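You operate a simulated robot arm through the tools that you are given. There is no shell and no other tool.

The job below is to be done with a simulated two-armed robot. You get a single attempt, and the scene is never put back.

Task
Take the lid off the white pot on the short wooden bench and lay it down there.

It is judged by the outcome, as a careful person would: the job done as asked, and still so three seconds after it is handed in. It fails if anything else is knocked over, pushed out of place, dropped, spilled or broken. Lids that push on must go on centred and level and be pressed home; caps that screw on are set level and turned clockwise until they are tight.

Robot
Two 6-joint arms with three-finger grippers on one trunk, on a base that moves. Base frame: it is fixed to the floor where the robot stands at the start and does not move with it; the origin is under the middle of the robot, x ahead of it, y to its left, z up; the surface under the hand at the start is at about z = 850. Readings come in mm, rad, newtons and seconds.
The left shoulder is at the start at [21, 170, 1483], the right one opposite. With the tool pointing down near the work surface each hand reaches from about 340 to 600 mm from the robot's upright axis, wherever it stands, measured 20 degrees to its own side. Payload 2.2 kg a hand.
The tool frame of a hand sits at the grasp point between the pads (the TCP): z along the fingers, y along the line on which they close. The tips reach 25 mm beyond it. The gripper opens to 104 mm; its body begins 74 mm behind the TCP.
Orientation is told as [roll, pitch, yaw] about the base's x, y, z axes, in that order, counted from this pose: with the fingers straight down and closing along the base's y, the tool's x points along the base's -x, its y along +y and its z along -z.

Tools
- The arms move only by the tool apply_moves. It takes "left_moves", "right_moves" or both (then of equal length, played together; a hand with none holds still); each is a list of rows, each a list of 7 numbers: the shift along the tool's x, y, z in mm, then the turn, a rotation vector about the tool's x, y, z in rad, then the opening, from 0 (shut) to 1 (fully open). In form: [[x, y, z, wx, wy, wz, fingers], ...]. A call has 1 to 20 rows; each row shifts and turns the commanded pose from where the row before left it, along the tool's axes as they then stand. Rows are played at 5 a second. More than 50 mm and 0.15 rad between two rows, or a gripper value outside its range, and nothing of the call is played. Where a pose cannot be reached the arm comes as near as it can. A force on the tool above 40 N (or 10 N above the force at the start of the call, whichever is more), or a blocked arm, ends the call early, and 0.2 s more pass. The fingers move at their own pace (about 72 mm/s each) and stop on an object; they squeeze with about 35 N. The grip force told is the motor's: it shows also when the fingers shut on nothing. Time passes only in rows, and 0.2 s behind the last, so rows that do not move let the fingers close. The reply holds the time, the measured pose of the TCP, the force on the tool along the base axes, the opening and the grip force, in the units named above and with some noise, with the torque about the TCP (base axes, N m) and any sound that the robot's microphone picked up.
- Cameras (640 x 400 px; columns grow to the right, rows downward): "scene" is now at [154.8, 11.6, 1369.4]; the picture's right is [0.12, -0.99, 0.00], its down [-0.63, -0.08, -0.77] and it looks along [0.77, 0.09, -0.63] (base axes); focal length 278 px, centre (320, 200). "left" rides on the left gripper at [82, -3, -104] in its tool frame; the picture's right is [0.04, 1.00, 0.00], its down [-0.75, 0.03, -0.66] and it looks along [-0.66, 0.03, 0.75] (tool axes); focal length 256 px, centre (320, 200). "right" rides on the right gripper at [82, 3, -104] in its tool frame; the picture's right is [-0.04, 1.00, 0.00], its down [-0.75, -0.03, -0.66] and it looks along [-0.66, -0.03, 0.75] (tool axes); focal length 256 px, centre (320, 200). There is no depth. A picture from a camera that has moved, and an enlarged one, comes with that camera's place and axes in the base frame and with its lens.
- snapshot(camera): a new picture of that camera. No time passes.
- move_column(by): moves the trunk up (or, below 0, down) by that many mm; the arms and the scene camera ride with it, the base frame stays. It gives what a move gives, with no picture.
- drive_base(legs): drives the robot by 1 to 6 legs, each [ahead, left, turn to the left] in mm, mm and rad, along the robot's own axes; the way and the turn of a leg run together, so that a leg with both is an arc; at most 1500 mm and 3.142 rad a leg. The arms and the cameras ride along, it lands a little off, and it stops where it bumps. It gives what a move gives.
- head_to(pan, tilt): turns the head with the scene camera to pan (to the left, within 1.047 rad either way) and tilt (down, from -0.506 to 1.204), counted from straight ahead of the robot (the tilt from the chest, where the trunk bows). It gives what a move gives.
- enlarge(camera, box): a new picture of the part [left, top, right, bottom] of that camera's present view, enlarged. No time passes.
- finish_job(): hands the job in; it is judged then, once.

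Nothing tells you exact positions but the pictures and the camera data. Unless the task says otherwise, let go and move clear before handing in.

The tools are called after "Call:" by a JSON object that holds its "method" and its "body". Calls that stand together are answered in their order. apply_moves: Moves the arms, as the interface text tells. Its arguments: {"type":"object","properties":{"left_moves":{"type":"array"},"right_moves":{"type":"array"}},"required":[]} The other tools are called the same way: move_column (by) moves the trunk up or down; drive_base (legs) drives the base; head_to (pan, tilt) turns the head that bears the scene camera; snapshot (camera) takes a picture; enlarge (camera, box) takes an enlarged picture of a part of a camera's view; finish_job () hands the job in.

At the start:

```text
time_s: 0.0
left_ee_pos: [488.1, 290.2, 1079.2]
left_ee_rot: [0.001, -0.001, -0.001]
left_wrist_force: [-0.1, 0.9, 0.8]
left_moment: [-0.02, -0.04, -0.03]
left_finger_gap: 104.0
left_grasp_force: 0.0
right_ee_pos: [550.0, -147.4, 1000.5]
right_ee_rot: [0.0, -0.001, 0.0]
right_wrist_force: [-0.5, -0.7, 0.4]
right_moment: [-0.01, -0.01, 0.02]
right_finger_gap: 104.0
right_grasp_force: 0.0
trunk travel left (down, up): [-675.0, 67.0]
robot x, y, heading: [-1.4, 2.0, 0.001]
head pan, tilt (commanded): [0.12, 0.686]
```

scene: 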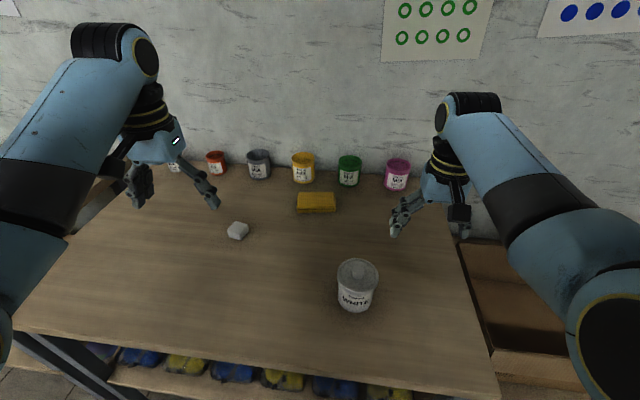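
right: 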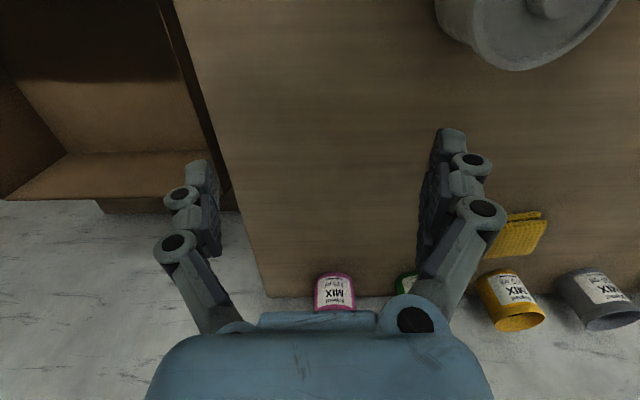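
left: 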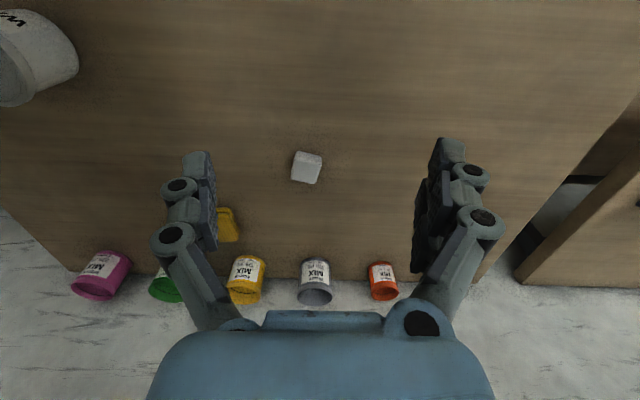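

I see a pot labelled WHITE with a grey lid on the bench in front of me, a row of small mix tins at the wall, and other furniture on both sides. I'll look closer and look around first, to be sure which bench and pot are meant.

Call:
{"method": "enlarge", "body": {"camera": "scene", "box": [280, 220, 440, 320]}}

Call:
{"method": "head_to", "body": {"pan": -0.9, "tilt": 0.6}}

Call:
{"method": "snapshot", "body": {"camera": "scene"}}

Call:
{"method": "head_to", "body": {"pan": 0.95, "tilt": 0.6}}

Call:
{"method": "snapshot", "body": {"camera": "scene"}}

```text
4.00 times, centred on (360, 270) of scene
camera zoom: at [154.8, 11.6, 1369.4], right [0.12, -0.99, 0.0], down [-0.63, -0.08, -0.77], along [0.77, 0.09, -0.63], focal length 1114 px, centre (160, -80)
```

zoom: 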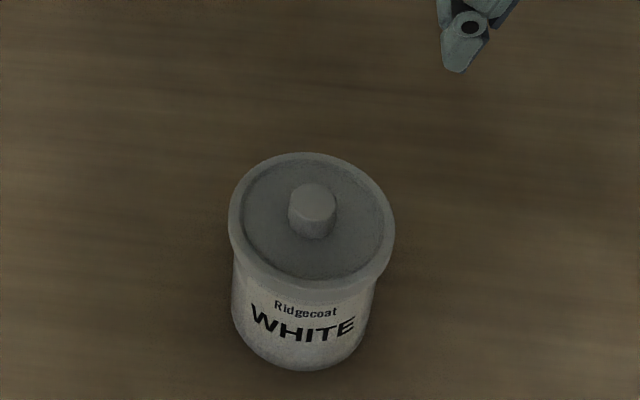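

```text
time_s: 1.3
left_ee_pos: [487.0, 292.4, 1079.9]
left_ee_rot: [-0.001, -0.001, 0.0]
left_wrist_force: [0.4, 0.0, -0.6]
left_moment: [0.01, 0.01, 0.02]
left_finger_gap: 104.2
left_grasp_force: 0.0
right_ee_pos: [550.2, -148.9, 999.4]
right_ee_rot: [0.001, 0.0, -0.001]
right_wrist_force: [-0.7, -0.5, 0.2]
right_moment: [-0.02, -0.01, 0.03]
right_finger_gap: 104.1
right_grasp_force: 0.1
trunk travel left (down, up): [-675.0, 67.0]
robot x, y, heading: [4.9, -1.6, 0.0]
head pan, tilt (commanded): [-0.901, 0.6]
```

```text
taken
camera scene: at [124.9, -67.9, 1376.9], right [-0.78, -0.62, 0.0], down [-0.35, 0.44, -0.82], along [0.51, -0.65, -0.57], focal length 278 px, centre (320, 200)
```

scene: 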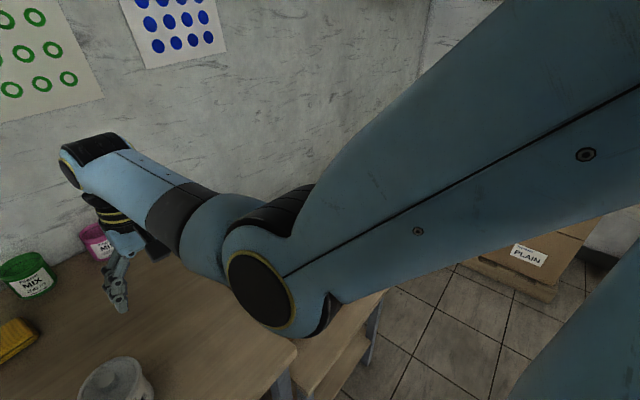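

```text
time_s: 3.1
left_ee_pos: [489.0, 291.8, 1080.4]
left_ee_rot: [-0.001, -0.001, 0.0]
left_wrist_force: [0.0, -0.5, 0.1]
left_moment: [-0.01, 0.01, -0.01]
left_finger_gap: 104.0
left_grasp_force: 0.0
right_ee_pos: [550.5, -148.3, 998.6]
right_ee_rot: [0.001, 0.0, 0.0]
right_wrist_force: [-1.2, -0.2, 0.0]
right_moment: [-0.03, 0.02, -0.03]
right_finger_gap: 104.0
right_grasp_force: 0.0
trunk travel left (down, up): [-675.0, 67.0]
robot x, y, heading: [-4.5, -2.3, 0.001]
head pan, tilt (commanded): [0.949, 0.6]
```

```text
taken
camera scene: at [121.5, 73.1, 1376.9], right [0.81, -0.58, 0.0], down [-0.33, -0.46, -0.82], along [0.48, 0.67, -0.57], focal length 278 px, centre (320, 200)
```

scene: 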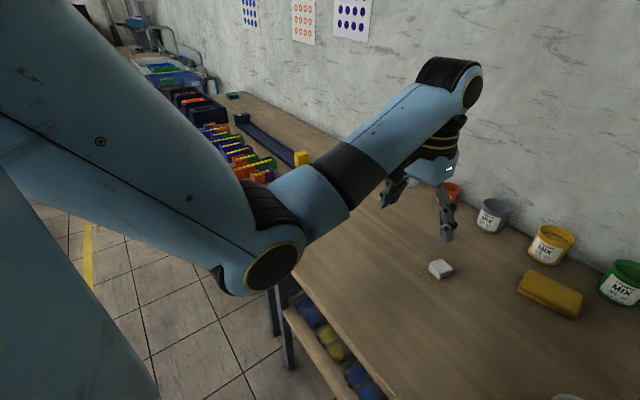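

The table in front of me is the short wooden bench (a long bench runs off to the left), and the WHITE pot's knob appears to be near (485, -27, 935). I'll aim the head at the pot for a finer look before moving the right hand.

Call:
{"method": "head_to", "body": {"pan": -0.08, "tilt": 0.9}}

Call:
{"method": "snapshot", "body": {"camera": "scene"}}

Call:
{"method": "enlarge", "body": {"camera": "scene", "box": [250, 140, 410, 240]}}

Call:
{"method": "snapshot", "body": {"camera": "right"}}

```text
time_s: 4.4
left_ee_pos: [489.5, 291.7, 1080.4]
left_ee_rot: [-0.002, -0.001, -0.001]
left_wrist_force: [-0.2, 0.5, 0.1]
left_moment: [-0.02, -0.01, 0.05]
left_finger_gap: 104.1
left_grasp_force: 0.0
right_ee_pos: [549.9, -149.4, 1000.5]
right_ee_rot: [0.0, 0.0, 0.001]
right_wrist_force: [-0.3, 0.5, -0.5]
right_moment: [-0.04, 0.0, -0.01]
right_finger_gap: 104.2
right_grasp_force: 0.1
trunk travel left (down, up): [-675.0, 67.0]
robot x, y, heading: [-0.4, 0.3, 0.002]
head pan, tilt (commanded): [-0.08, 0.901]
```

```text
taken
camera scene: at [145.2, -4.7, 1352.1], right [-0.08, -1.0, 0.0], down [-0.78, 0.06, -0.62], along [0.62, -0.05, -0.78], focal length 278 px, centre (320, 200)
```

scene: 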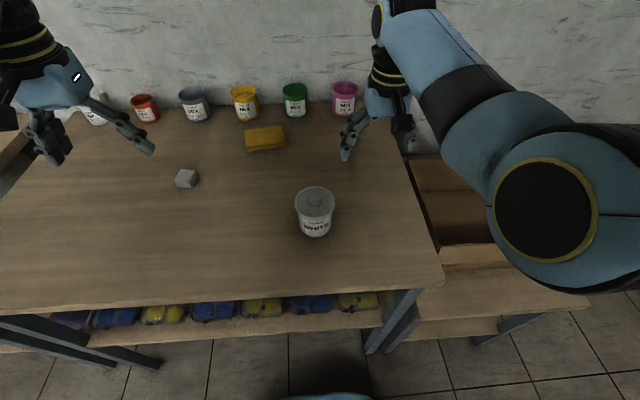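

```text
4.00 times, centred on (330, 190) of scene
camera zoom: at [145.2, -4.7, 1352.1], right [-0.08, -1.0, 0.0], down [-0.78, 0.06, -0.62], along [0.62, -0.05, -0.78], focal length 1114 px, centre (280, 240)
```

zoom: 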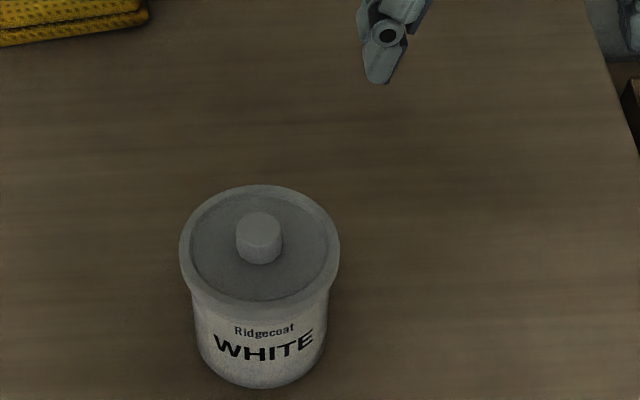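

```text
taken
camera right: at [468.6, -145.5, 1103.5], right [0.04, 1.0, 0.0], down [0.75, -0.03, 0.66], along [0.66, -0.03, -0.75], focal length 256 px, centre (320, 200)
```

right: 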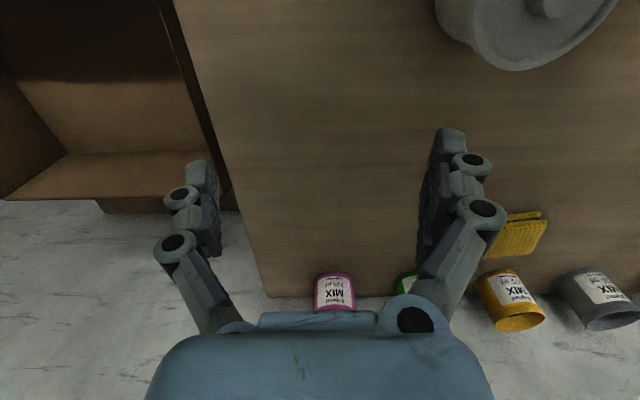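

The WHITE pot is in clear view. One small pale tin sits at the far left by the wall, so I'll check that one and the furniture on the right before deciding.

Call:
{"method": "enlarge", "body": {"camera": "scene", "box": [50, 70, 210, 170]}}

Call:
{"method": "enlarge", "body": {"camera": "scene", "box": [360, 140, 600, 340]}}

Call:
{"method": "enlarge", "body": {"camera": "right", "box": [400, 0, 640, 150]}}

```text
4.00 times, centred on (130, 120) of scene
camera zoom: at [145.2, -4.7, 1352.1], right [-0.08, -1.0, 0.0], down [-0.78, 0.06, -0.62], along [0.62, -0.05, -0.78], focal length 1114 px, centre (1080, 520)
```

zoom: 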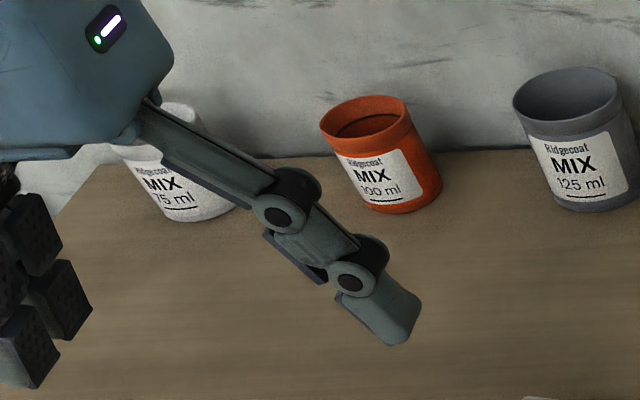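

```text
2.00 times, centred on (480, 240) of scene
camera zoom: at [145.2, -4.7, 1352.1], right [-0.08, -1.0, 0.0], down [-0.78, 0.06, -0.62], along [0.62, -0.05, -0.78], focal length 557 px, centre (0, 120)
```

zoom: 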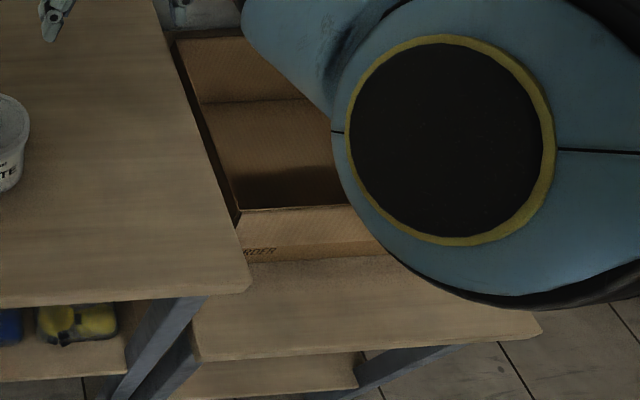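

```text
2.67 times, centred on (520, 75) of right
camera zoom: at [468.6, -145.5, 1103.5], right [0.04, 1.0, 0.0], down [0.75, -0.03, 0.66], along [0.66, -0.03, -0.75], focal length 683 px, centre (-213, 533)
```

zoom: 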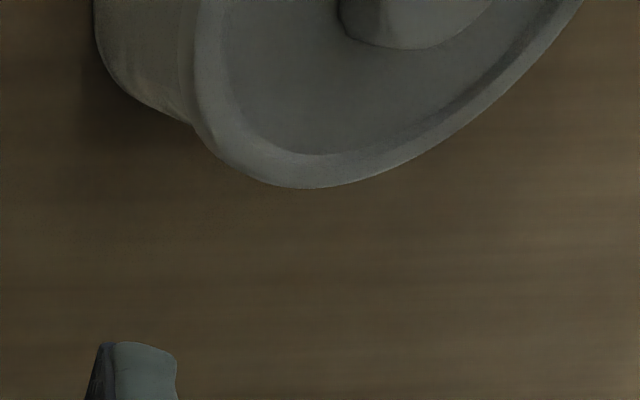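

The small pale tin is only a 75 ml MIX tin like the others, so the lidded WHITE pot is the one, with its knob top near (485, -22, 935). I'll bring the right hand over it at a safe height to measure with the wrist camera.

Call:
{"method": "apply_moves", "body": {"right_moves": [[0, 0, -20, 0, 0, 0, 1], [13, 25, 0, 0, 0, 0, 1], [13, 25, 0, 0, 0, 0, 1], [13, 25, 0, 0, 0, 0, 1], [13, 25, 0, 0, 0, 0, 1], [13, 25, 0, 0, 0, 0, 1], [0, 0, 0, 0, 0, 0, 1]]}}

Call:
{"method": "snapshot", "body": {"camera": "right"}}

Call:
{"method": "snapshot", "body": {"camera": "scene"}}

```text
time_s: 5.6
left_ee_pos: [487.6, 290.0, 1080.5]
left_ee_rot: [-0.002, -0.002, 0.001]
left_wrist_force: [-1.2, 0.0, -0.9]
left_moment: [0.0, -0.04, 0.01]
left_finger_gap: 104.0
left_grasp_force: 0.1
right_ee_pos: [529.3, -167.4, 1015.7]
right_ee_rot: [-0.152, -0.043, -0.077]
right_wrist_force: [-0.1, 1.3, 0.6]
right_moment: [0.01, 0.01, -0.01]
right_finger_gap: 104.0
right_grasp_force: 0.0
right hand out of reach, approached as far as the arm can: row 6
trunk travel left (down, up): [-675.0, 67.0]
robot x, y, heading: [1.4, -3.3, -0.001]
head pan, tilt (commanded): [-0.08, 0.901]
stopped in row 6 (right hand): the arm was blocked; the commanded pose is now the measured one
```

```text
taken
camera right: at [444.7, -142.3, 1114.9], right [0.12, 0.98, -0.15], down [0.73, 0.01, 0.69], along [0.67, -0.19, -0.71], focal length 256 px, centre (320, 200)
```

right: 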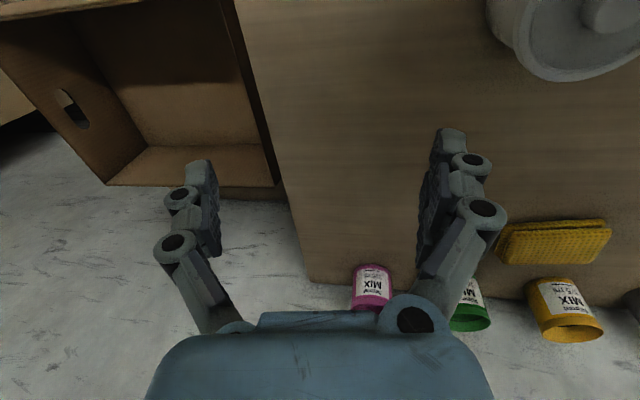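

```text
taken
camera scene: at [145.1, -5.0, 1352.1], right [-0.08, -1.0, 0.0], down [-0.78, 0.06, -0.62], along [0.62, -0.05, -0.78], focal length 278 px, centre (320, 200)
```

scene: 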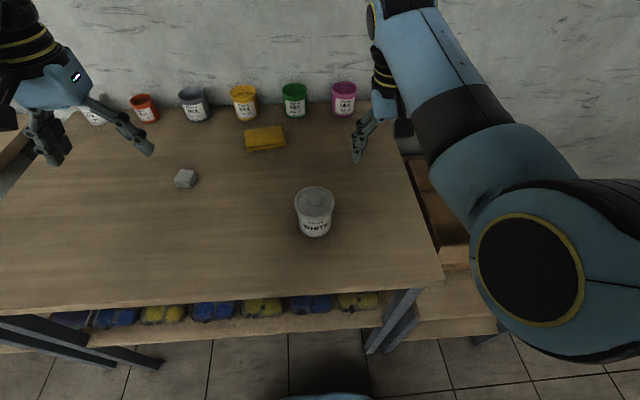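

The right arm couldn't reach that far inward and was blocked, leaving the hand slightly tilted but clear of everything. I'll straighten it, then drive the base about 150 mm left so that the pot lies on the right hand's own side.

Call:
{"method": "apply_moves", "body": {"right_moves": [[0, 0, 0, -0.0507, 0.0143, -0.0257, 1], [0, 0, 0, -0.0507, 0.0143, -0.0257, 1], [0, 0, 0, -0.0507, 0.0143, -0.0257, 1], [0, 0, 0, 0, 0, 0, 1]]}}

```text
time_s: 6.6
left_ee_pos: [488.0, 291.7, 1079.2]
left_ee_rot: [0.001, -0.001, -0.001]
left_wrist_force: [0.0, -1.2, 0.9]
left_moment: [-0.01, 0.0, 0.0]
left_finger_gap: 104.1
left_grasp_force: 0.0
right_ee_pos: [529.3, -164.9, 1017.7]
right_ee_rot: [0.001, 0.004, 0.0]
right_wrist_force: [0.3, -0.1, 0.5]
right_moment: [-0.02, -0.02, 0.0]
right_finger_gap: 103.9
right_grasp_force: 0.1
trunk travel left (down, up): [-675.0, 67.0]
robot x, y, heading: [0.7, -1.2, -0.005]
head pan, tilt (commanded): [-0.08, 0.901]
```

The hand is straight again at (529, -165, 1018). Now I'll drive 150 mm to the left.

Call:
{"method": "drive_base", "body": {"legs": [[0, 150, 0]]}}

Call:
{"method": "head_to", "body": {"pan": -0.4, "tilt": 0.9}}

Call:
{"method": "snapshot", "body": {"camera": "scene"}}

Call:
{"method": "snapshot", "body": {"camera": "right"}}

```text
time_s: 8.0
left_ee_pos: [490.4, 443.2, 1080.4]
left_ee_rot: [-0.001, -0.002, -0.001]
left_wrist_force: [-0.9, -0.1, -0.4]
left_moment: [-0.06, 0.01, 0.02]
left_finger_gap: 104.2
left_grasp_force: 0.1
right_ee_pos: [528.6, -12.8, 1017.9]
right_ee_rot: [0.001, 0.006, -0.005]
right_wrist_force: [0.6, 0.1, 0.7]
right_moment: [-0.05, -0.02, -0.01]
right_finger_gap: 104.1
right_grasp_force: 0.0
trunk travel left (down, up): [-675.0, 67.0]
robot x, y, heading: [-0.6, 151.2, -0.007]
head pan, tilt (commanded): [-0.08, 0.901]
```

```text
time_s: 8.8
left_ee_pos: [489.3, 442.7, 1080.7]
left_ee_rot: [-0.002, -0.001, -0.003]
left_wrist_force: [-0.5, 0.4, 0.2]
left_moment: [0.02, -0.01, 0.03]
left_finger_gap: 104.0
left_grasp_force: 0.2
right_ee_pos: [530.2, -14.1, 1017.8]
right_ee_rot: [0.0, 0.006, -0.004]
right_wrist_force: [0.7, 0.6, 0.0]
right_moment: [0.02, -0.01, -0.01]
right_finger_gap: 104.5
right_grasp_force: 0.1
trunk travel left (down, up): [-675.0, 67.0]
robot x, y, heading: [-0.2, 150.0, -0.002]
head pan, tilt (commanded): [-0.4, 0.901]
```

```text
taken
camera scene: at [139.6, 123.6, 1352.1], right [-0.39, -0.92, 0.0], down [-0.72, 0.31, -0.62], along [0.57, -0.24, -0.78], focal length 278 px, centre (320, 200)
```

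scene: 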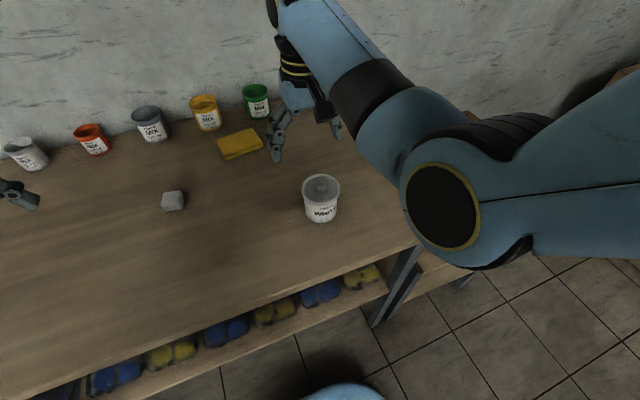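

```text
taken
camera right: at [447.8, -10.6, 1121.1], right [0.04, 1.0, 0.0], down [0.76, -0.03, 0.65], along [0.65, -0.03, -0.76], focal length 256 px, centre (320, 200)
```

right: 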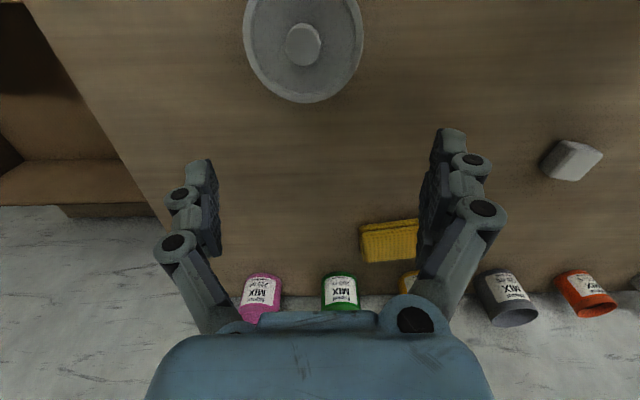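

The pot's knob now shows in the wrist view, at about (477, -22). I'll slide the right hand directly over it, staying at this height.

Call:
{"method": "apply_moves", "body": {"right_moves": [[17, -3, 0, 0, 0, 0, 1], [17, -3, 0, 0, 0, 0, 1], [18, -2, 0, 0, 0, 0, 1], [0, 0, 0, 0, 0, 0, 1]]}}

Call:
{"method": "snapshot", "body": {"camera": "right"}}

Call:
{"method": "snapshot", "body": {"camera": "scene"}}

```text
time_s: 9.8
left_ee_pos: [489.5, 443.5, 1079.8]
left_ee_rot: [0.0, -0.003, -0.001]
left_wrist_force: [0.9, -0.8, 0.3]
left_moment: [0.04, 0.02, -0.01]
left_finger_gap: 104.0
left_grasp_force: 0.1
right_ee_pos: [478.4, -20.2, 1017.7]
right_ee_rot: [-0.001, 0.005, -0.003]
right_wrist_force: [-0.1, 0.7, -0.2]
right_moment: [-0.02, 0.0, 0.04]
right_finger_gap: 104.0
right_grasp_force: 0.1
trunk travel left (down, up): [-675.0, 67.0]
robot x, y, heading: [-4.2, 152.8, 0.002]
head pan, tilt (commanded): [-0.4, 0.901]
```

```text
taken
camera right: at [396.5, -18.1, 1121.7], right [0.04, 1.0, 0.0], down [0.76, -0.03, 0.65], along [0.65, -0.03, -0.76], focal length 256 px, centre (320, 200)
```

right: 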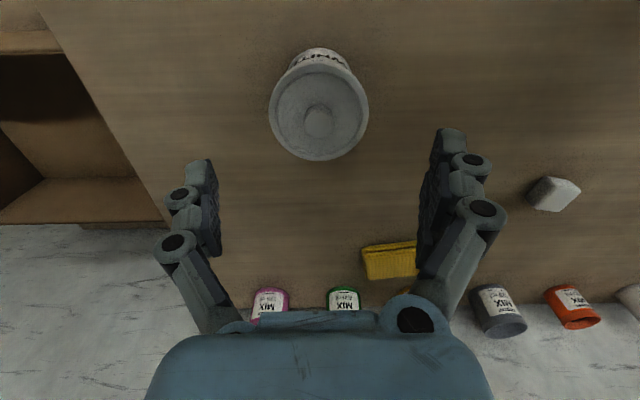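

```text
taken
camera scene: at [140.1, 124.0, 1352.0], right [-0.39, -0.92, 0.0], down [-0.72, 0.31, -0.62], along [0.57, -0.24, -0.78], focal length 278 px, centre (320, 200)
```

scene: 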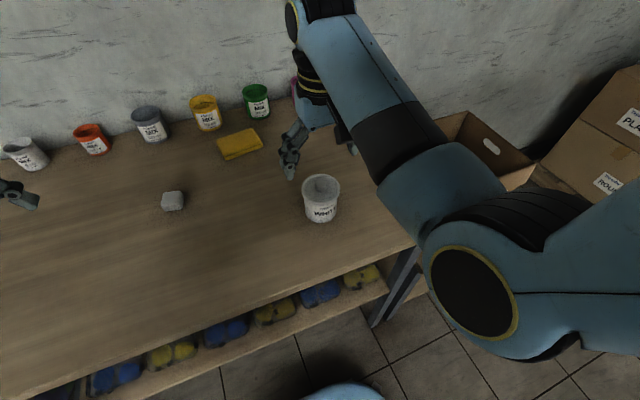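

The pot is now close under the hand. I'll zoom in on the lid to measure its position and the knob's height.

Call:
{"method": "enlarge", "body": {"camera": "right", "box": [240, 30, 400, 180]}}

Call:
{"method": "enlarge", "body": {"camera": "scene", "box": [270, 140, 390, 240]}}

```text
2.67 times, centred on (320, 105) of right
camera zoom: at [396.5, -18.1, 1121.7], right [0.04, 1.0, 0.0], down [0.76, -0.03, 0.65], along [0.65, -0.03, -0.76], focal length 683 px, centre (320, 453)
```

zoom: 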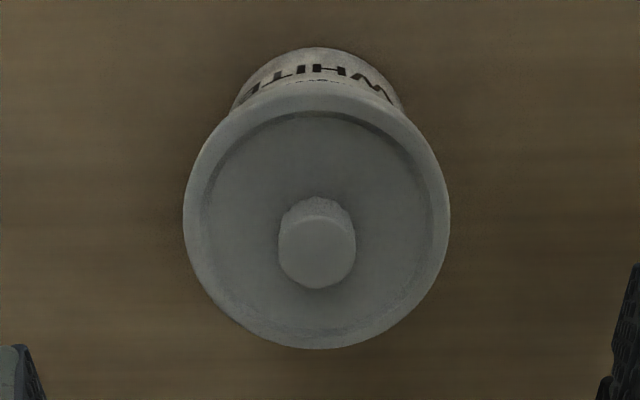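

```text
4.00 times, centred on (330, 190) of scene
camera zoom: at [140.1, 124.0, 1352.0], right [-0.39, -0.92, 0.0], down [-0.72, 0.31, -0.62], along [0.57, -0.24, -0.78], focal length 1114 px, centre (280, 240)
```

zoom: 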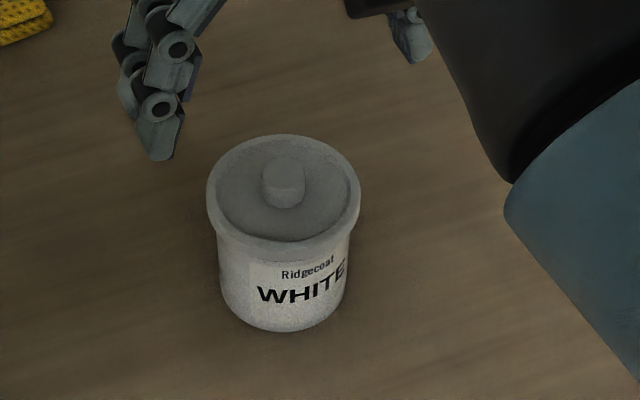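

The lid is about 80 mm across, and its knob is about 21 mm across and 16 mm tall with its top near z = 943, almost straight under the hand. I'll half-close the fingers and come down to just above the knob, then check how the tips sit.

Call:
{"method": "apply_moves", "body": {"right_moves": [[1, -1, 0, 0, 0, 0, 0.5], [0, 0, 8, 0, 0, 0, 0.5], [0, 0, 8, 0, 0, 0, 0.5], [0, 0, 8, 0, 0, 0, 0.5], [0, 0, 4, 0, 0, 0, 0.5], [0, 0, 0, 0, 0, 0, 0.5]]}}

Call:
{"method": "snapshot", "body": {"camera": "right"}}

Call:
{"method": "enlarge", "body": {"camera": "scene", "box": [250, 120, 410, 240]}}

```text
time_s: 11.2
left_ee_pos: [489.4, 444.1, 1079.9]
left_ee_rot: [0.0, -0.002, -0.002]
left_wrist_force: [0.1, 0.6, 0.4]
left_moment: [0.01, -0.02, 0.01]
left_finger_gap: 104.2
left_grasp_force: 0.1
right_ee_pos: [476.6, -21.5, 988.7]
right_ee_rot: [0.001, 0.005, -0.004]
right_wrist_force: [0.8, 0.3, -0.5]
right_moment: [-0.02, -0.04, 0.03]
right_finger_gap: 52.0
right_grasp_force: 0.2
trunk travel left (down, up): [-675.0, 67.0]
robot x, y, heading: [-0.8, 154.4, -0.001]
head pan, tilt (commanded): [-0.4, 0.901]
```

```text
taken
camera right: at [395.1, -19.3, 1093.5], right [0.04, 1.0, 0.0], down [0.76, -0.03, 0.65], along [0.65, -0.03, -0.76], focal length 256 px, centre (320, 200)
```

right: 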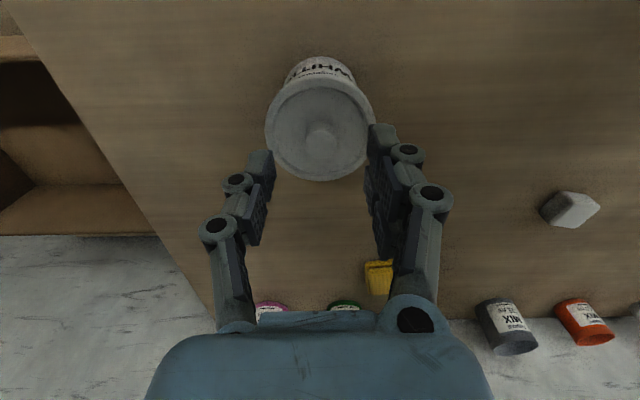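

```text
3.33 times, centred on (330, 180) of scene
camera zoom: at [139.6, 124.0, 1352.1], right [-0.39, -0.92, 0.0], down [-0.72, 0.31, -0.62], along [0.57, -0.24, -0.78], focal length 928 px, centre (287, 267)
```

zoom: 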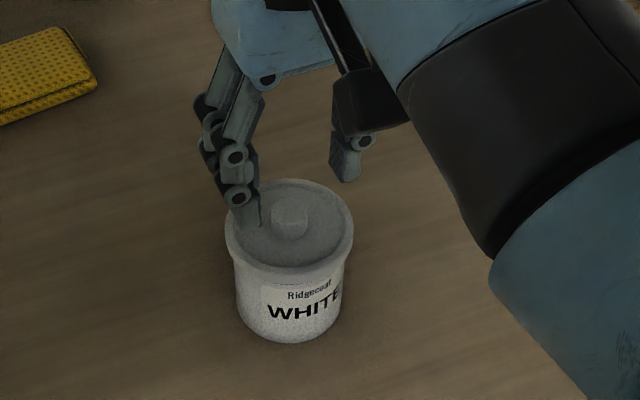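

The tips are about 20 mm above the knob, with two fingers on the far-left side and one on the right. I'll narrow the gap to about 38 mm here and zoom in to check the tip height and the centring.

Call:
{"method": "apply_moves", "body": {"right_moves": [[0, 0, 0, 0, 0, 0, 0.37], [0, 0, 0, 0, 0, 0, 0.37]]}}

Call:
{"method": "enlarge", "body": {"camera": "right", "box": [220, 40, 420, 240]}}

Call:
{"method": "enlarge", "body": {"camera": "scene", "box": [270, 120, 390, 220]}}

```text
time_s: 11.8
left_ee_pos: [488.7, 444.2, 1080.5]
left_ee_rot: [-0.001, -0.003, -0.003]
left_wrist_force: [0.8, 0.7, -0.3]
left_moment: [-0.01, 0.02, 0.0]
left_finger_gap: 103.8
left_grasp_force: 0.0
right_ee_pos: [475.8, -23.0, 989.3]
right_ee_rot: [0.0, 0.005, -0.003]
right_wrist_force: [-0.1, 0.1, -0.4]
right_moment: [0.01, -0.03, 0.0]
right_finger_gap: 38.4
right_grasp_force: 0.1
trunk travel left (down, up): [-675.0, 67.0]
robot x, y, heading: [2.3, 150.7, 0.004]
head pan, tilt (commanded): [-0.4, 0.901]
```

```text
2.00 times, centred on (320, 140) of right
camera zoom: at [395.2, -19.3, 1093.7], right [0.04, 1.0, 0.0], down [0.76, -0.03, 0.65], along [0.65, -0.03, -0.76], focal length 512 px, centre (320, 320)
```

zoom: 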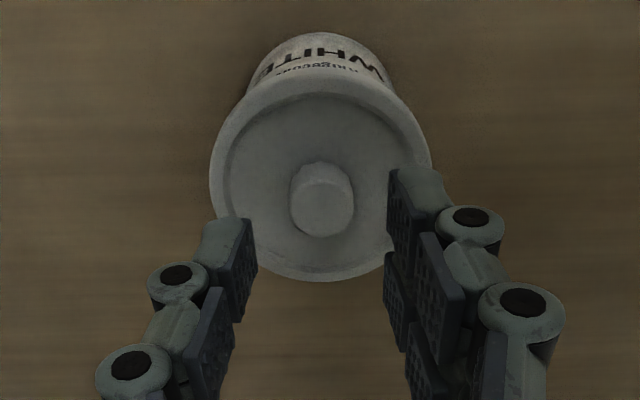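

```text
4.00 times, centred on (330, 170) of scene
camera zoom: at [139.6, 124.0, 1352.1], right [-0.39, -0.92, 0.0], down [-0.72, 0.31, -0.62], along [0.57, -0.24, -0.78], focal length 1114 px, centre (280, 320)
```

zoom: 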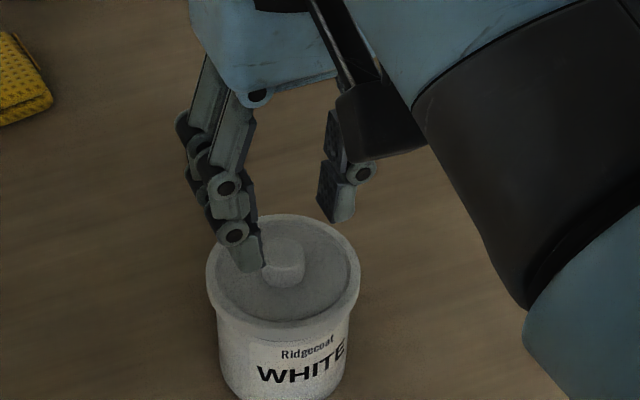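

The tips reach the expected 25 mm past the grasp point, and the knob is centred between the fingers. I'll come down in small steps until the tips are beside the knob, stopping short of the lid surface.

Call:
{"method": "apply_moves", "body": {"right_moves": [[0, 0, 5, 0, 0, 0, 0.37], [0, 0, 5, 0, 0, 0, 0.37], [0, 0, 5, 0, 0, 0, 0.37], [0, 0, 5, 0, 0, 0, 0.37], [0, 0, 5, 0, 0, 0, 0.37], [0, 0, 0, 0, 0, 0, 0.37]]}}

Call:
{"method": "enlarge", "body": {"camera": "right", "box": [220, 40, 420, 240]}}

Call:
{"method": "enlarge", "body": {"camera": "scene", "box": [270, 120, 390, 220]}}

```text
time_s: 13.2
left_ee_pos: [488.0, 442.5, 1079.8]
left_ee_rot: [-0.001, -0.002, 0.001]
left_wrist_force: [0.5, -0.6, 0.3]
left_moment: [0.0, 0.02, 0.02]
left_finger_gap: 104.1
left_grasp_force: 0.1
right_ee_pos: [476.7, -20.9, 964.8]
right_ee_rot: [0.0, 0.004, -0.004]
right_wrist_force: [-0.4, 0.0, 0.0]
right_moment: [-0.02, 0.0, 0.05]
right_finger_gap: 38.3
right_grasp_force: 0.1
trunk travel left (down, up): [-675.0, 67.0]
robot x, y, heading: [-1.7, 155.3, -0.001]
head pan, tilt (commanded): [-0.4, 0.901]
```

```text
2.00 times, centred on (320, 140) of right
camera zoom: at [394.7, -18.3, 1068.6], right [0.04, 1.0, 0.0], down [0.76, -0.03, 0.65], along [0.65, -0.03, -0.76], focal length 512 px, centre (320, 320)
```

zoom: 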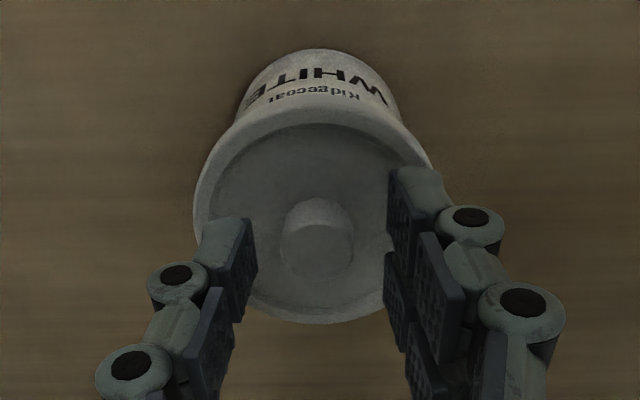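

```text
4.00 times, centred on (330, 170) of scene
camera zoom: at [139.6, 124.1, 1352.1], right [-0.39, -0.92, 0.0], down [-0.72, 0.31, -0.62], along [0.57, -0.24, -0.78], focal length 1114 px, centre (280, 320)
```

zoom: 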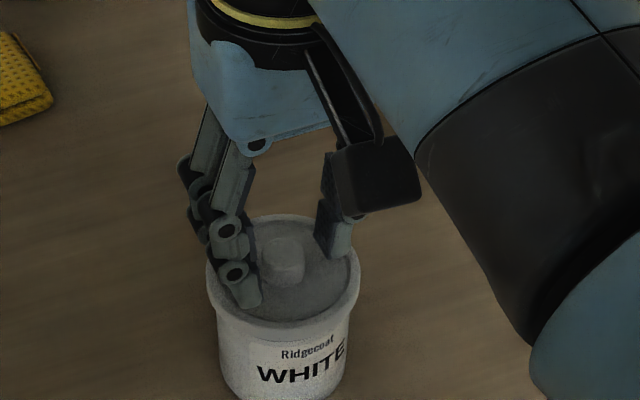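

The tips are now level with the knob top (about z = 939), and the lid rim is near z = 930, with the knob about 1.5 mm ahead of centre. I'll shift slightly, go down another 8.5 mm so the tips stay just above the rim, and close on the knob.

Call:
{"method": "apply_moves", "body": {"right_moves": [[-1.5, 0, 2, 0, 0, 0, 0.32], [0, 0, 2.5, 0, 0, 0, 0.32], [0, 0, 2, 0, 0, 0, 0.3], [0, 0, 2, 0, 0, 0, 0.3], [0, 0, 0, 0, 0, 0, 0.3]]}}

Call:
{"method": "enlarge", "body": {"camera": "right", "box": [220, 40, 420, 240]}}

Call:
{"method": "enlarge", "body": {"camera": "scene", "box": [270, 120, 390, 220]}}

```text
time_s: 14.4
left_ee_pos: [490.0, 443.9, 1079.8]
left_ee_rot: [0.0, 0.001, -0.001]
left_wrist_force: [0.5, -0.3, -0.4]
left_moment: [-0.02, 0.01, 0.0]
left_finger_gap: 103.9
left_grasp_force: 0.1
right_ee_pos: [476.7, -22.6, 957.0]
right_ee_rot: [0.0, 0.003, -0.004]
right_wrist_force: [-0.8, -0.4, 0.3]
right_moment: [0.01, 0.0, 0.0]
right_finger_gap: 31.0
right_grasp_force: 0.1
trunk travel left (down, up): [-675.0, 67.0]
robot x, y, heading: [3.1, 149.6, -0.002]
head pan, tilt (commanded): [-0.4, 0.901]
```

```text
2.00 times, centred on (320, 140) of right
camera zoom: at [395.9, -18.8, 1060.1], right [0.04, 1.0, 0.0], down [0.76, -0.03, 0.65], along [0.65, -0.03, -0.76], focal length 512 px, centre (320, 320)
```

zoom: 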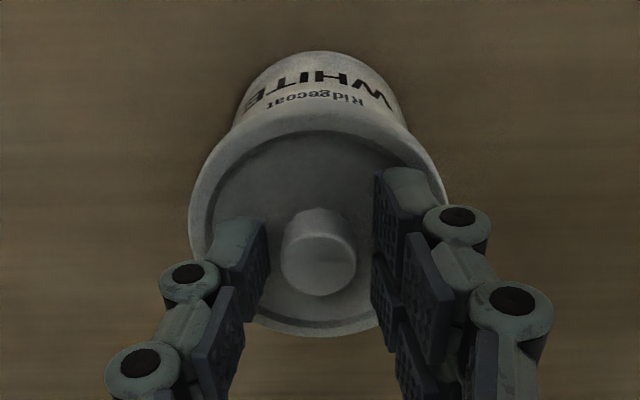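

```text
4.00 times, centred on (330, 170) of scene
camera zoom: at [139.6, 124.0, 1352.1], right [-0.39, -0.92, 0.0], down [-0.72, 0.31, -0.62], along [0.57, -0.24, -0.78], focal length 1114 px, centre (280, 320)
```

zoom: 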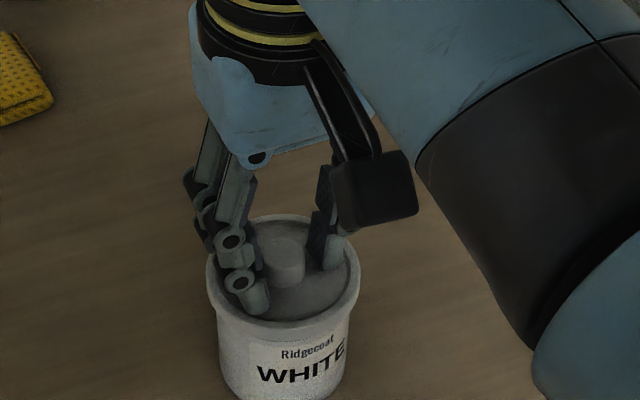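

The knob stands between the finger tips with clear space to the lid surface. I'll narrow the gap a little more, go down 2.5 mm for a deeper hold, then close.

Call:
{"method": "apply_moves", "body": {"right_moves": [[0, 0, 0, 0, 0, 0, 0.245], [0, 0, 1, 0, 0, 0, 0.245], [0, 0, 1.5, 0, 0, 0, 0.245], [0, 0, 0, 0, 0, 0, 0.245]]}}

Call:
{"method": "apply_moves", "body": {"right_moves": [[0, 0, 0, 0, 0, 0, 0.1], [0, 0, 0, 0, 0, 0, 0.0], [0, 0, 0, 0, 0, 0, 0.0], [0, 0, 0, 0, 0, 0, 0.0]]}}

Call:
{"method": "enlarge", "body": {"camera": "right", "box": [220, 40, 420, 240]}}

Call:
{"method": "enlarge", "body": {"camera": "scene", "box": [270, 120, 390, 220]}}

```text
time_s: 15.4
left_ee_pos: [489.0, 442.6, 1079.6]
left_ee_rot: [0.001, -0.004, -0.002]
left_wrist_force: [0.5, 0.5, 0.1]
left_moment: [0.01, -0.02, 0.02]
left_finger_gap: 104.1
left_grasp_force: 0.0
right_ee_pos: [477.5, -21.7, 953.7]
right_ee_rot: [0.001, 0.002, -0.003]
right_wrist_force: [1.0, -1.7, 9.1]
right_moment: [0.03, 0.02, 0.01]
right_finger_gap: 25.4
right_grasp_force: 0.0
trunk travel left (down, up): [-675.0, 67.0]
robot x, y, heading: [-2.8, 147.4, -0.003]
head pan, tilt (commanded): [-0.4, 0.901]
```

```text
time_s: 16.4
left_ee_pos: [486.8, 443.4, 1080.8]
left_ee_rot: [0.001, -0.006, -0.001]
left_wrist_force: [0.9, 0.0, 0.5]
left_moment: [-0.04, -0.02, 0.04]
left_finger_gap: 104.1
left_grasp_force: 0.1
right_ee_pos: [477.9, -23.1, 954.0]
right_ee_rot: [-0.001, 0.001, -0.005]
right_wrist_force: [2.8, -1.6, 14.7]
right_moment: [0.0, -0.05, 0.05]
right_finger_gap: 19.3
right_grasp_force: 35.7
trunk travel left (down, up): [-675.0, 67.0]
robot x, y, heading: [1.1, 151.5, 0.001]
head pan, tilt (commanded): [-0.4, 0.901]
```

```text
2.00 times, centred on (320, 140) of right
camera zoom: at [395.8, -19.2, 1058.1], right [0.04, 1.0, 0.0], down [0.76, -0.03, 0.65], along [0.65, -0.03, -0.76], focal length 512 px, centre (320, 320)
```

zoom: 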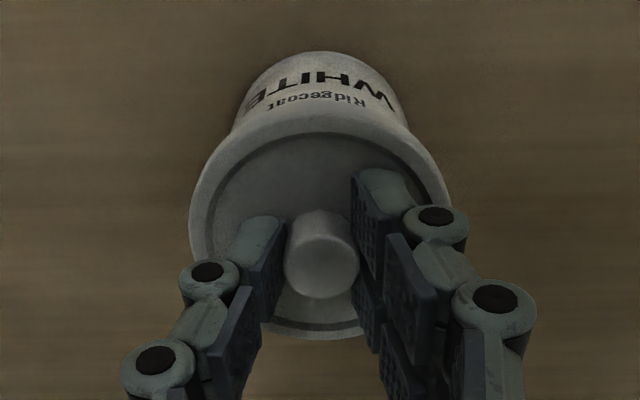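

```text
4.00 times, centred on (330, 170) of scene
camera zoom: at [138.8, 124.1, 1352.2], right [-0.39, -0.92, 0.0], down [-0.72, 0.31, -0.62], along [0.57, -0.24, -0.78], focal length 1114 px, centre (280, 320)
```

zoom: 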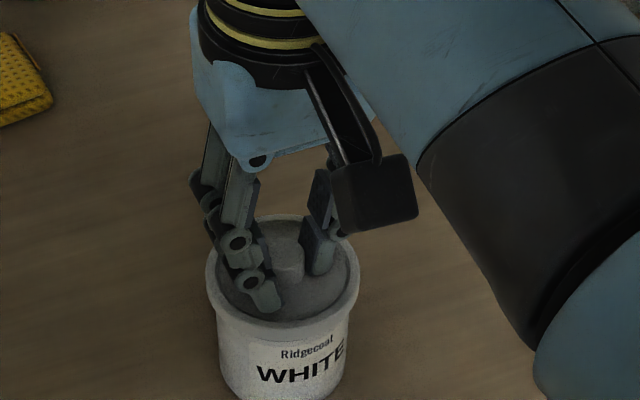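

The fingers hold the knob (gap 19 mm, 36 N), with the tips pressing lightly on the lid. Now I'll lift slowly and watch the force for a tight lid or the pot coming along.

Call:
{"method": "apply_moves", "body": {"right_moves": [[0, 0, -1, 0, 0, 0, 0], [0, 0, -1, 0, 0, 0, 0], [0, 0, -1, 0, 0, 0, 0], [0, 0, 0, 0, 0, 0, 0]]}}

Call:
{"method": "enlarge", "body": {"camera": "right", "box": [220, 40, 420, 240]}}

Call:
{"method": "enlarge", "body": {"camera": "scene", "box": [270, 120, 390, 220]}}

```text
time_s: 17.4
left_ee_pos: [487.8, 443.6, 1080.1]
left_ee_rot: [0.0, -0.003, -0.001]
left_wrist_force: [-0.4, 0.3, -0.5]
left_moment: [-0.04, -0.01, -0.03]
left_finger_gap: 104.1
left_grasp_force: 0.0
right_ee_pos: [476.6, -22.5, 955.4]
right_ee_rot: [0.001, 0.006, -0.003]
right_wrist_force: [-0.4, 0.6, -0.1]
right_moment: [0.01, 0.02, 0.01]
right_finger_gap: 19.0
right_grasp_force: 34.8
trunk travel left (down, up): [-675.0, 67.0]
robot x, y, heading: [0.7, 149.7, 0.001]
head pan, tilt (commanded): [-0.4, 0.901]
heard: snap
```

```text
2.00 times, centred on (320, 140) of right
camera zoom: at [395.9, -19.4, 1060.4], right [0.04, 1.0, 0.0], down [0.76, -0.03, 0.65], along [0.65, -0.03, -0.76], focal length 512 px, centre (320, 320)
```

zoom: 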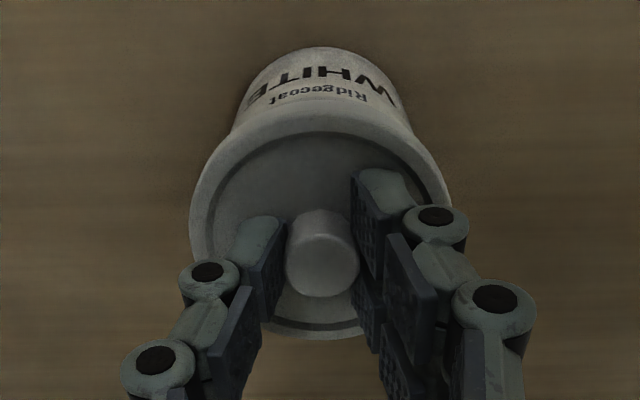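

```text
4.00 times, centred on (330, 170) of scene
camera zoom: at [139.6, 124.0, 1352.0], right [-0.39, -0.92, 0.0], down [-0.72, 0.31, -0.62], along [0.57, -0.24, -0.78], focal length 1114 px, centre (280, 320)
```

zoom: 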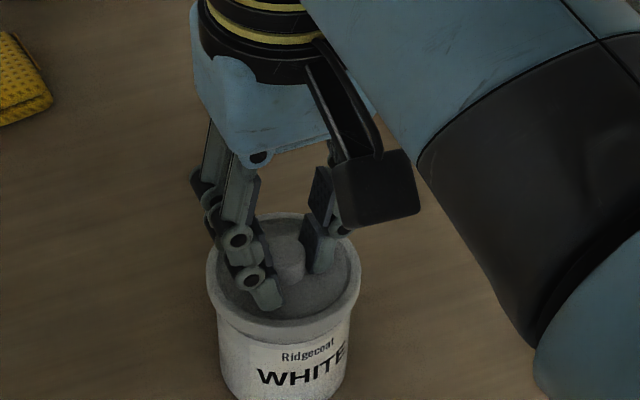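

I heard a snap and the force has fallen to nothing, so the lid has come free. I'll raise it straight up and check that the pot stays put.

Call:
{"method": "apply_moves", "body": {"right_moves": [[0, 0, -3, 0, 0, 0, 0], [0, 0, -4, 0, 0, 0, 0], [0, 0, -5, 0, 0, 0, 0], [0, 0, -6, 0, 0, 0, 0], [0, 0, -8, 0, 0, 0, 0], [0, 0, 0, 0, 0, 0, 0]]}}

Call:
{"method": "enlarge", "body": {"camera": "right", "box": [220, 40, 420, 240]}}

Call:
{"method": "enlarge", "body": {"camera": "scene", "box": [250, 110, 410, 240]}}

```text
time_s: 18.8
left_ee_pos: [487.8, 443.1, 1080.2]
left_ee_rot: [0.001, 0.0, -0.003]
left_wrist_force: [-0.4, 0.6, -0.6]
left_moment: [0.0, -0.02, 0.01]
left_finger_gap: 104.2
left_grasp_force: 0.1
right_ee_pos: [477.3, -22.4, 982.2]
right_ee_rot: [0.0, 0.005, -0.003]
right_wrist_force: [0.5, -0.5, 0.6]
right_moment: [0.01, 0.01, 0.0]
right_finger_gap: 18.9
right_grasp_force: 34.9
trunk travel left (down, up): [-675.0, 67.0]
robot x, y, heading: [2.9, 150.8, -0.0]
head pan, tilt (commanded): [-0.4, 0.901]
```

```text
2.00 times, centred on (320, 140) of right
camera zoom: at [396.3, -19.2, 1086.9], right [0.04, 1.0, 0.0], down [0.76, -0.03, 0.65], along [0.65, -0.03, -0.76], focal length 512 px, centre (320, 320)
```

zoom: 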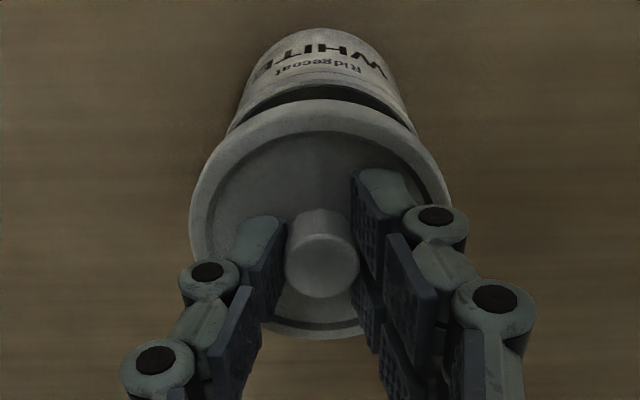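

```text
3.08 times, centred on (330, 175) of scene
camera zoom: at [139.6, 124.0, 1352.1], right [-0.39, -0.92, 0.0], down [-0.72, 0.31, -0.62], along [0.57, -0.24, -0.78], focal length 857 px, centre (289, 277)
```

zoom: 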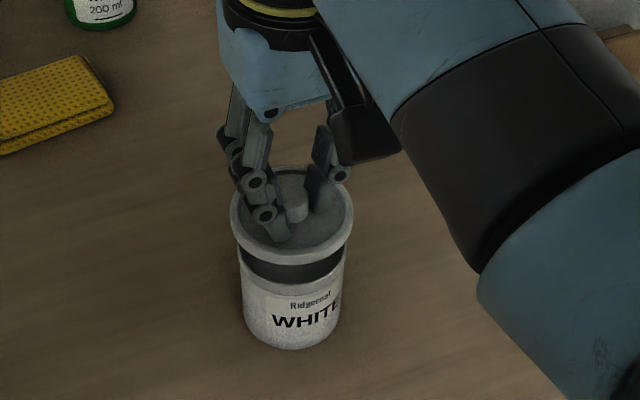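

The lid is off cleanly and the pot hasn't moved. I'll raise it more, then carry it to clear bench space on the right, around (450, -145), well away from the pot and the bench edge.

Call:
{"method": "apply_moves", "body": {"right_moves": [[0, 0, -15, 0, 0, 0, 0], [0, 0, -15, 0, 0, 0, 0], [3, -15, 0, 0, 0, 0, 0], [4, -18, 0, 0, 0, 0, 0], [4, -18, 0, 0, 0, 0, 0], [4, -18, 0, 0, 0, 0, 0], [4, -18, 0, 0, 0, 0, 0], [4, -18, 0, 0, 0, 0, 0], [4, -18, 0, 0, 0, 0, 0], [0, 0, 0, 0, 0, 0, 0]]}}

Call:
{"method": "snapshot", "body": {"camera": "right"}}

Call:
{"method": "snapshot", "body": {"camera": "scene"}}

```text
time_s: 21.0
left_ee_pos: [489.0, 443.3, 1080.2]
left_ee_rot: [-0.002, -0.002, 0.002]
left_wrist_force: [-0.4, 0.2, 0.0]
left_moment: [0.02, -0.02, -0.03]
left_finger_gap: 104.1
left_grasp_force: 0.0
right_ee_pos: [449.5, -146.2, 1013.2]
right_ee_rot: [0.0, 0.005, -0.004]
right_wrist_force: [0.2, 0.1, -0.3]
right_moment: [0.03, -0.01, -0.01]
right_finger_gap: 18.9
right_grasp_force: 34.9
trunk travel left (down, up): [-675.0, 67.0]
robot x, y, heading: [-0.7, 147.7, -0.006]
head pan, tilt (commanded): [-0.4, 0.901]
```

```text
taken
camera right: at [368.4, -142.0, 1116.9], right [0.04, 1.0, 0.0], down [0.76, -0.03, 0.65], along [0.65, -0.03, -0.76], focal length 256 px, centre (320, 200)
```

right: 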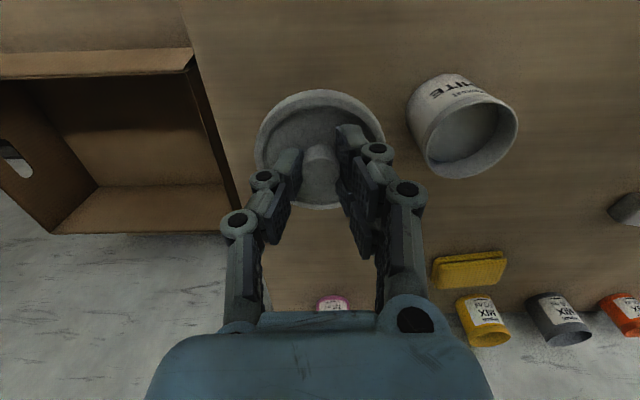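

```text
taken
camera scene: at [139.7, 124.4, 1352.1], right [-0.39, -0.92, 0.0], down [-0.72, 0.31, -0.62], along [0.57, -0.24, -0.78], focal length 278 px, centre (320, 200)
```

scene: 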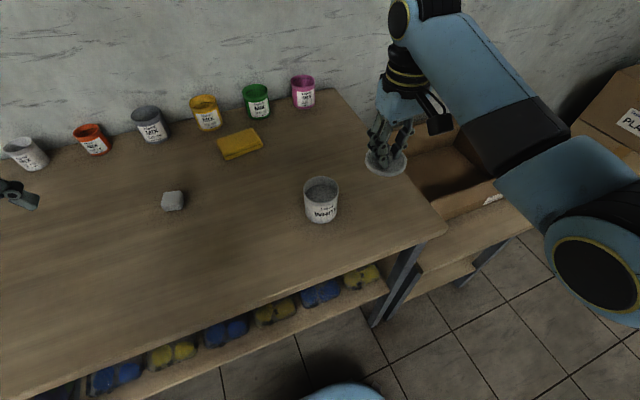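

The lid is held firmly and the pot stands open where it was. I'll check the lid's underside and thickness before lowering it.

Call:
{"method": "enlarge", "body": {"camera": "scene", "box": [340, 100, 440, 200]}}

Call:
{"method": "enlarge", "body": {"camera": "scene", "box": [280, 150, 360, 240]}}

```text
4.00 times, centred on (390, 150) of scene
camera zoom: at [139.7, 124.4, 1352.1], right [-0.39, -0.92, 0.0], down [-0.72, 0.31, -0.62], along [0.57, -0.24, -0.78], focal length 1114 px, centre (40, 400)
```

zoom: 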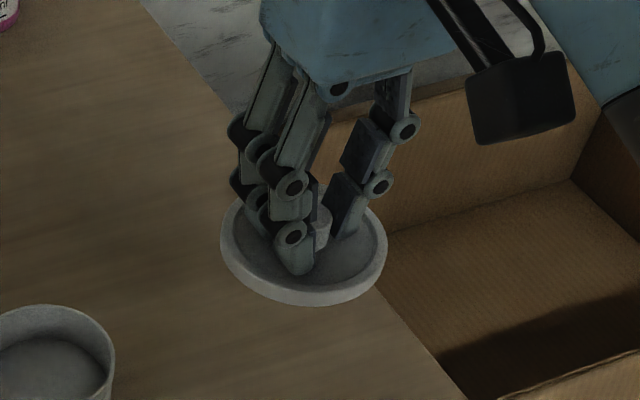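

```text
4.44 times, centred on (320, 195) of scene
camera zoom: at [139.7, 124.4, 1352.1], right [-0.39, -0.92, 0.0], down [-0.72, 0.31, -0.62], along [0.57, -0.24, -0.78], focal length 1238 px, centre (320, 222)
```

zoom: 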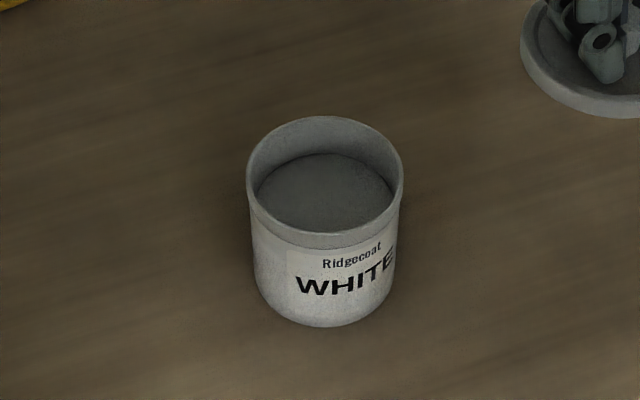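

The lid is about 10 mm thick and level, so it should touch the bench when the grasp point is near z = 885. I'll lower it to about z = 905 first.

Call:
{"method": "apply_moves", "body": {"right_moves": [[0, 0, 15, 0, 0, 0, 0], [0, 0, 15, 0, 0, 0, 0], [0, 0, 15, 0, 0, 0, 0], [0, 0, 15, 0, 0, 0, 0], [0, 0, 15, 0, 0, 0, 0], [0, 0, 15, 0, 0, 0, 0], [0, 0, 12, 0, 0, 0, 0], [0, 0, 5, 0, 0, 0, 0], [0, 0, 0, 0, 0, 0, 0]]}}

Call:
{"method": "snapshot", "body": {"camera": "right"}}

Call:
{"method": "enlarge", "body": {"camera": "scene", "box": [330, 120, 450, 220]}}

```text
time_s: 23.0
left_ee_pos: [488.5, 442.7, 1079.4]
left_ee_rot: [0.0, -0.002, -0.003]
left_wrist_force: [0.3, -0.1, 0.0]
left_moment: [0.02, 0.0, -0.03]
left_finger_gap: 103.9
left_grasp_force: 0.0
right_ee_pos: [449.5, -145.2, 905.1]
right_ee_rot: [0.001, 0.003, -0.003]
right_wrist_force: [-0.6, -0.4, -0.2]
right_moment: [-0.01, 0.02, 0.0]
right_finger_gap: 19.0
right_grasp_force: 35.2
trunk travel left (down, up): [-675.0, 67.0]
robot x, y, heading: [-0.9, 148.4, -0.003]
head pan, tilt (commanded): [-0.4, 0.901]
```

```text
taken
camera right: at [368.2, -142.3, 1010.2], right [0.04, 1.0, 0.0], down [0.76, -0.03, 0.65], along [0.65, -0.03, -0.76], focal length 256 px, centre (320, 200)
```

right: 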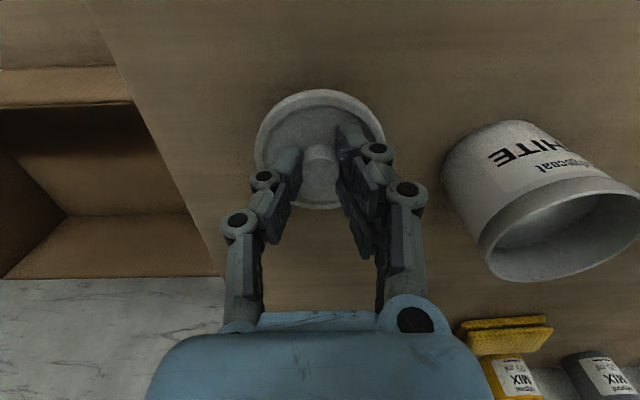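

```text
4.00 times, centred on (390, 170) of scene
camera zoom: at [139.5, 124.0, 1352.1], right [-0.39, -0.92, 0.0], down [-0.72, 0.31, -0.62], along [0.57, -0.24, -0.78], focal length 1114 px, centre (40, 320)
```

zoom: 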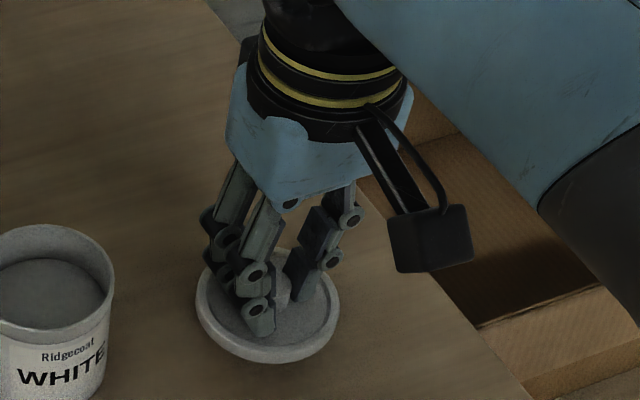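

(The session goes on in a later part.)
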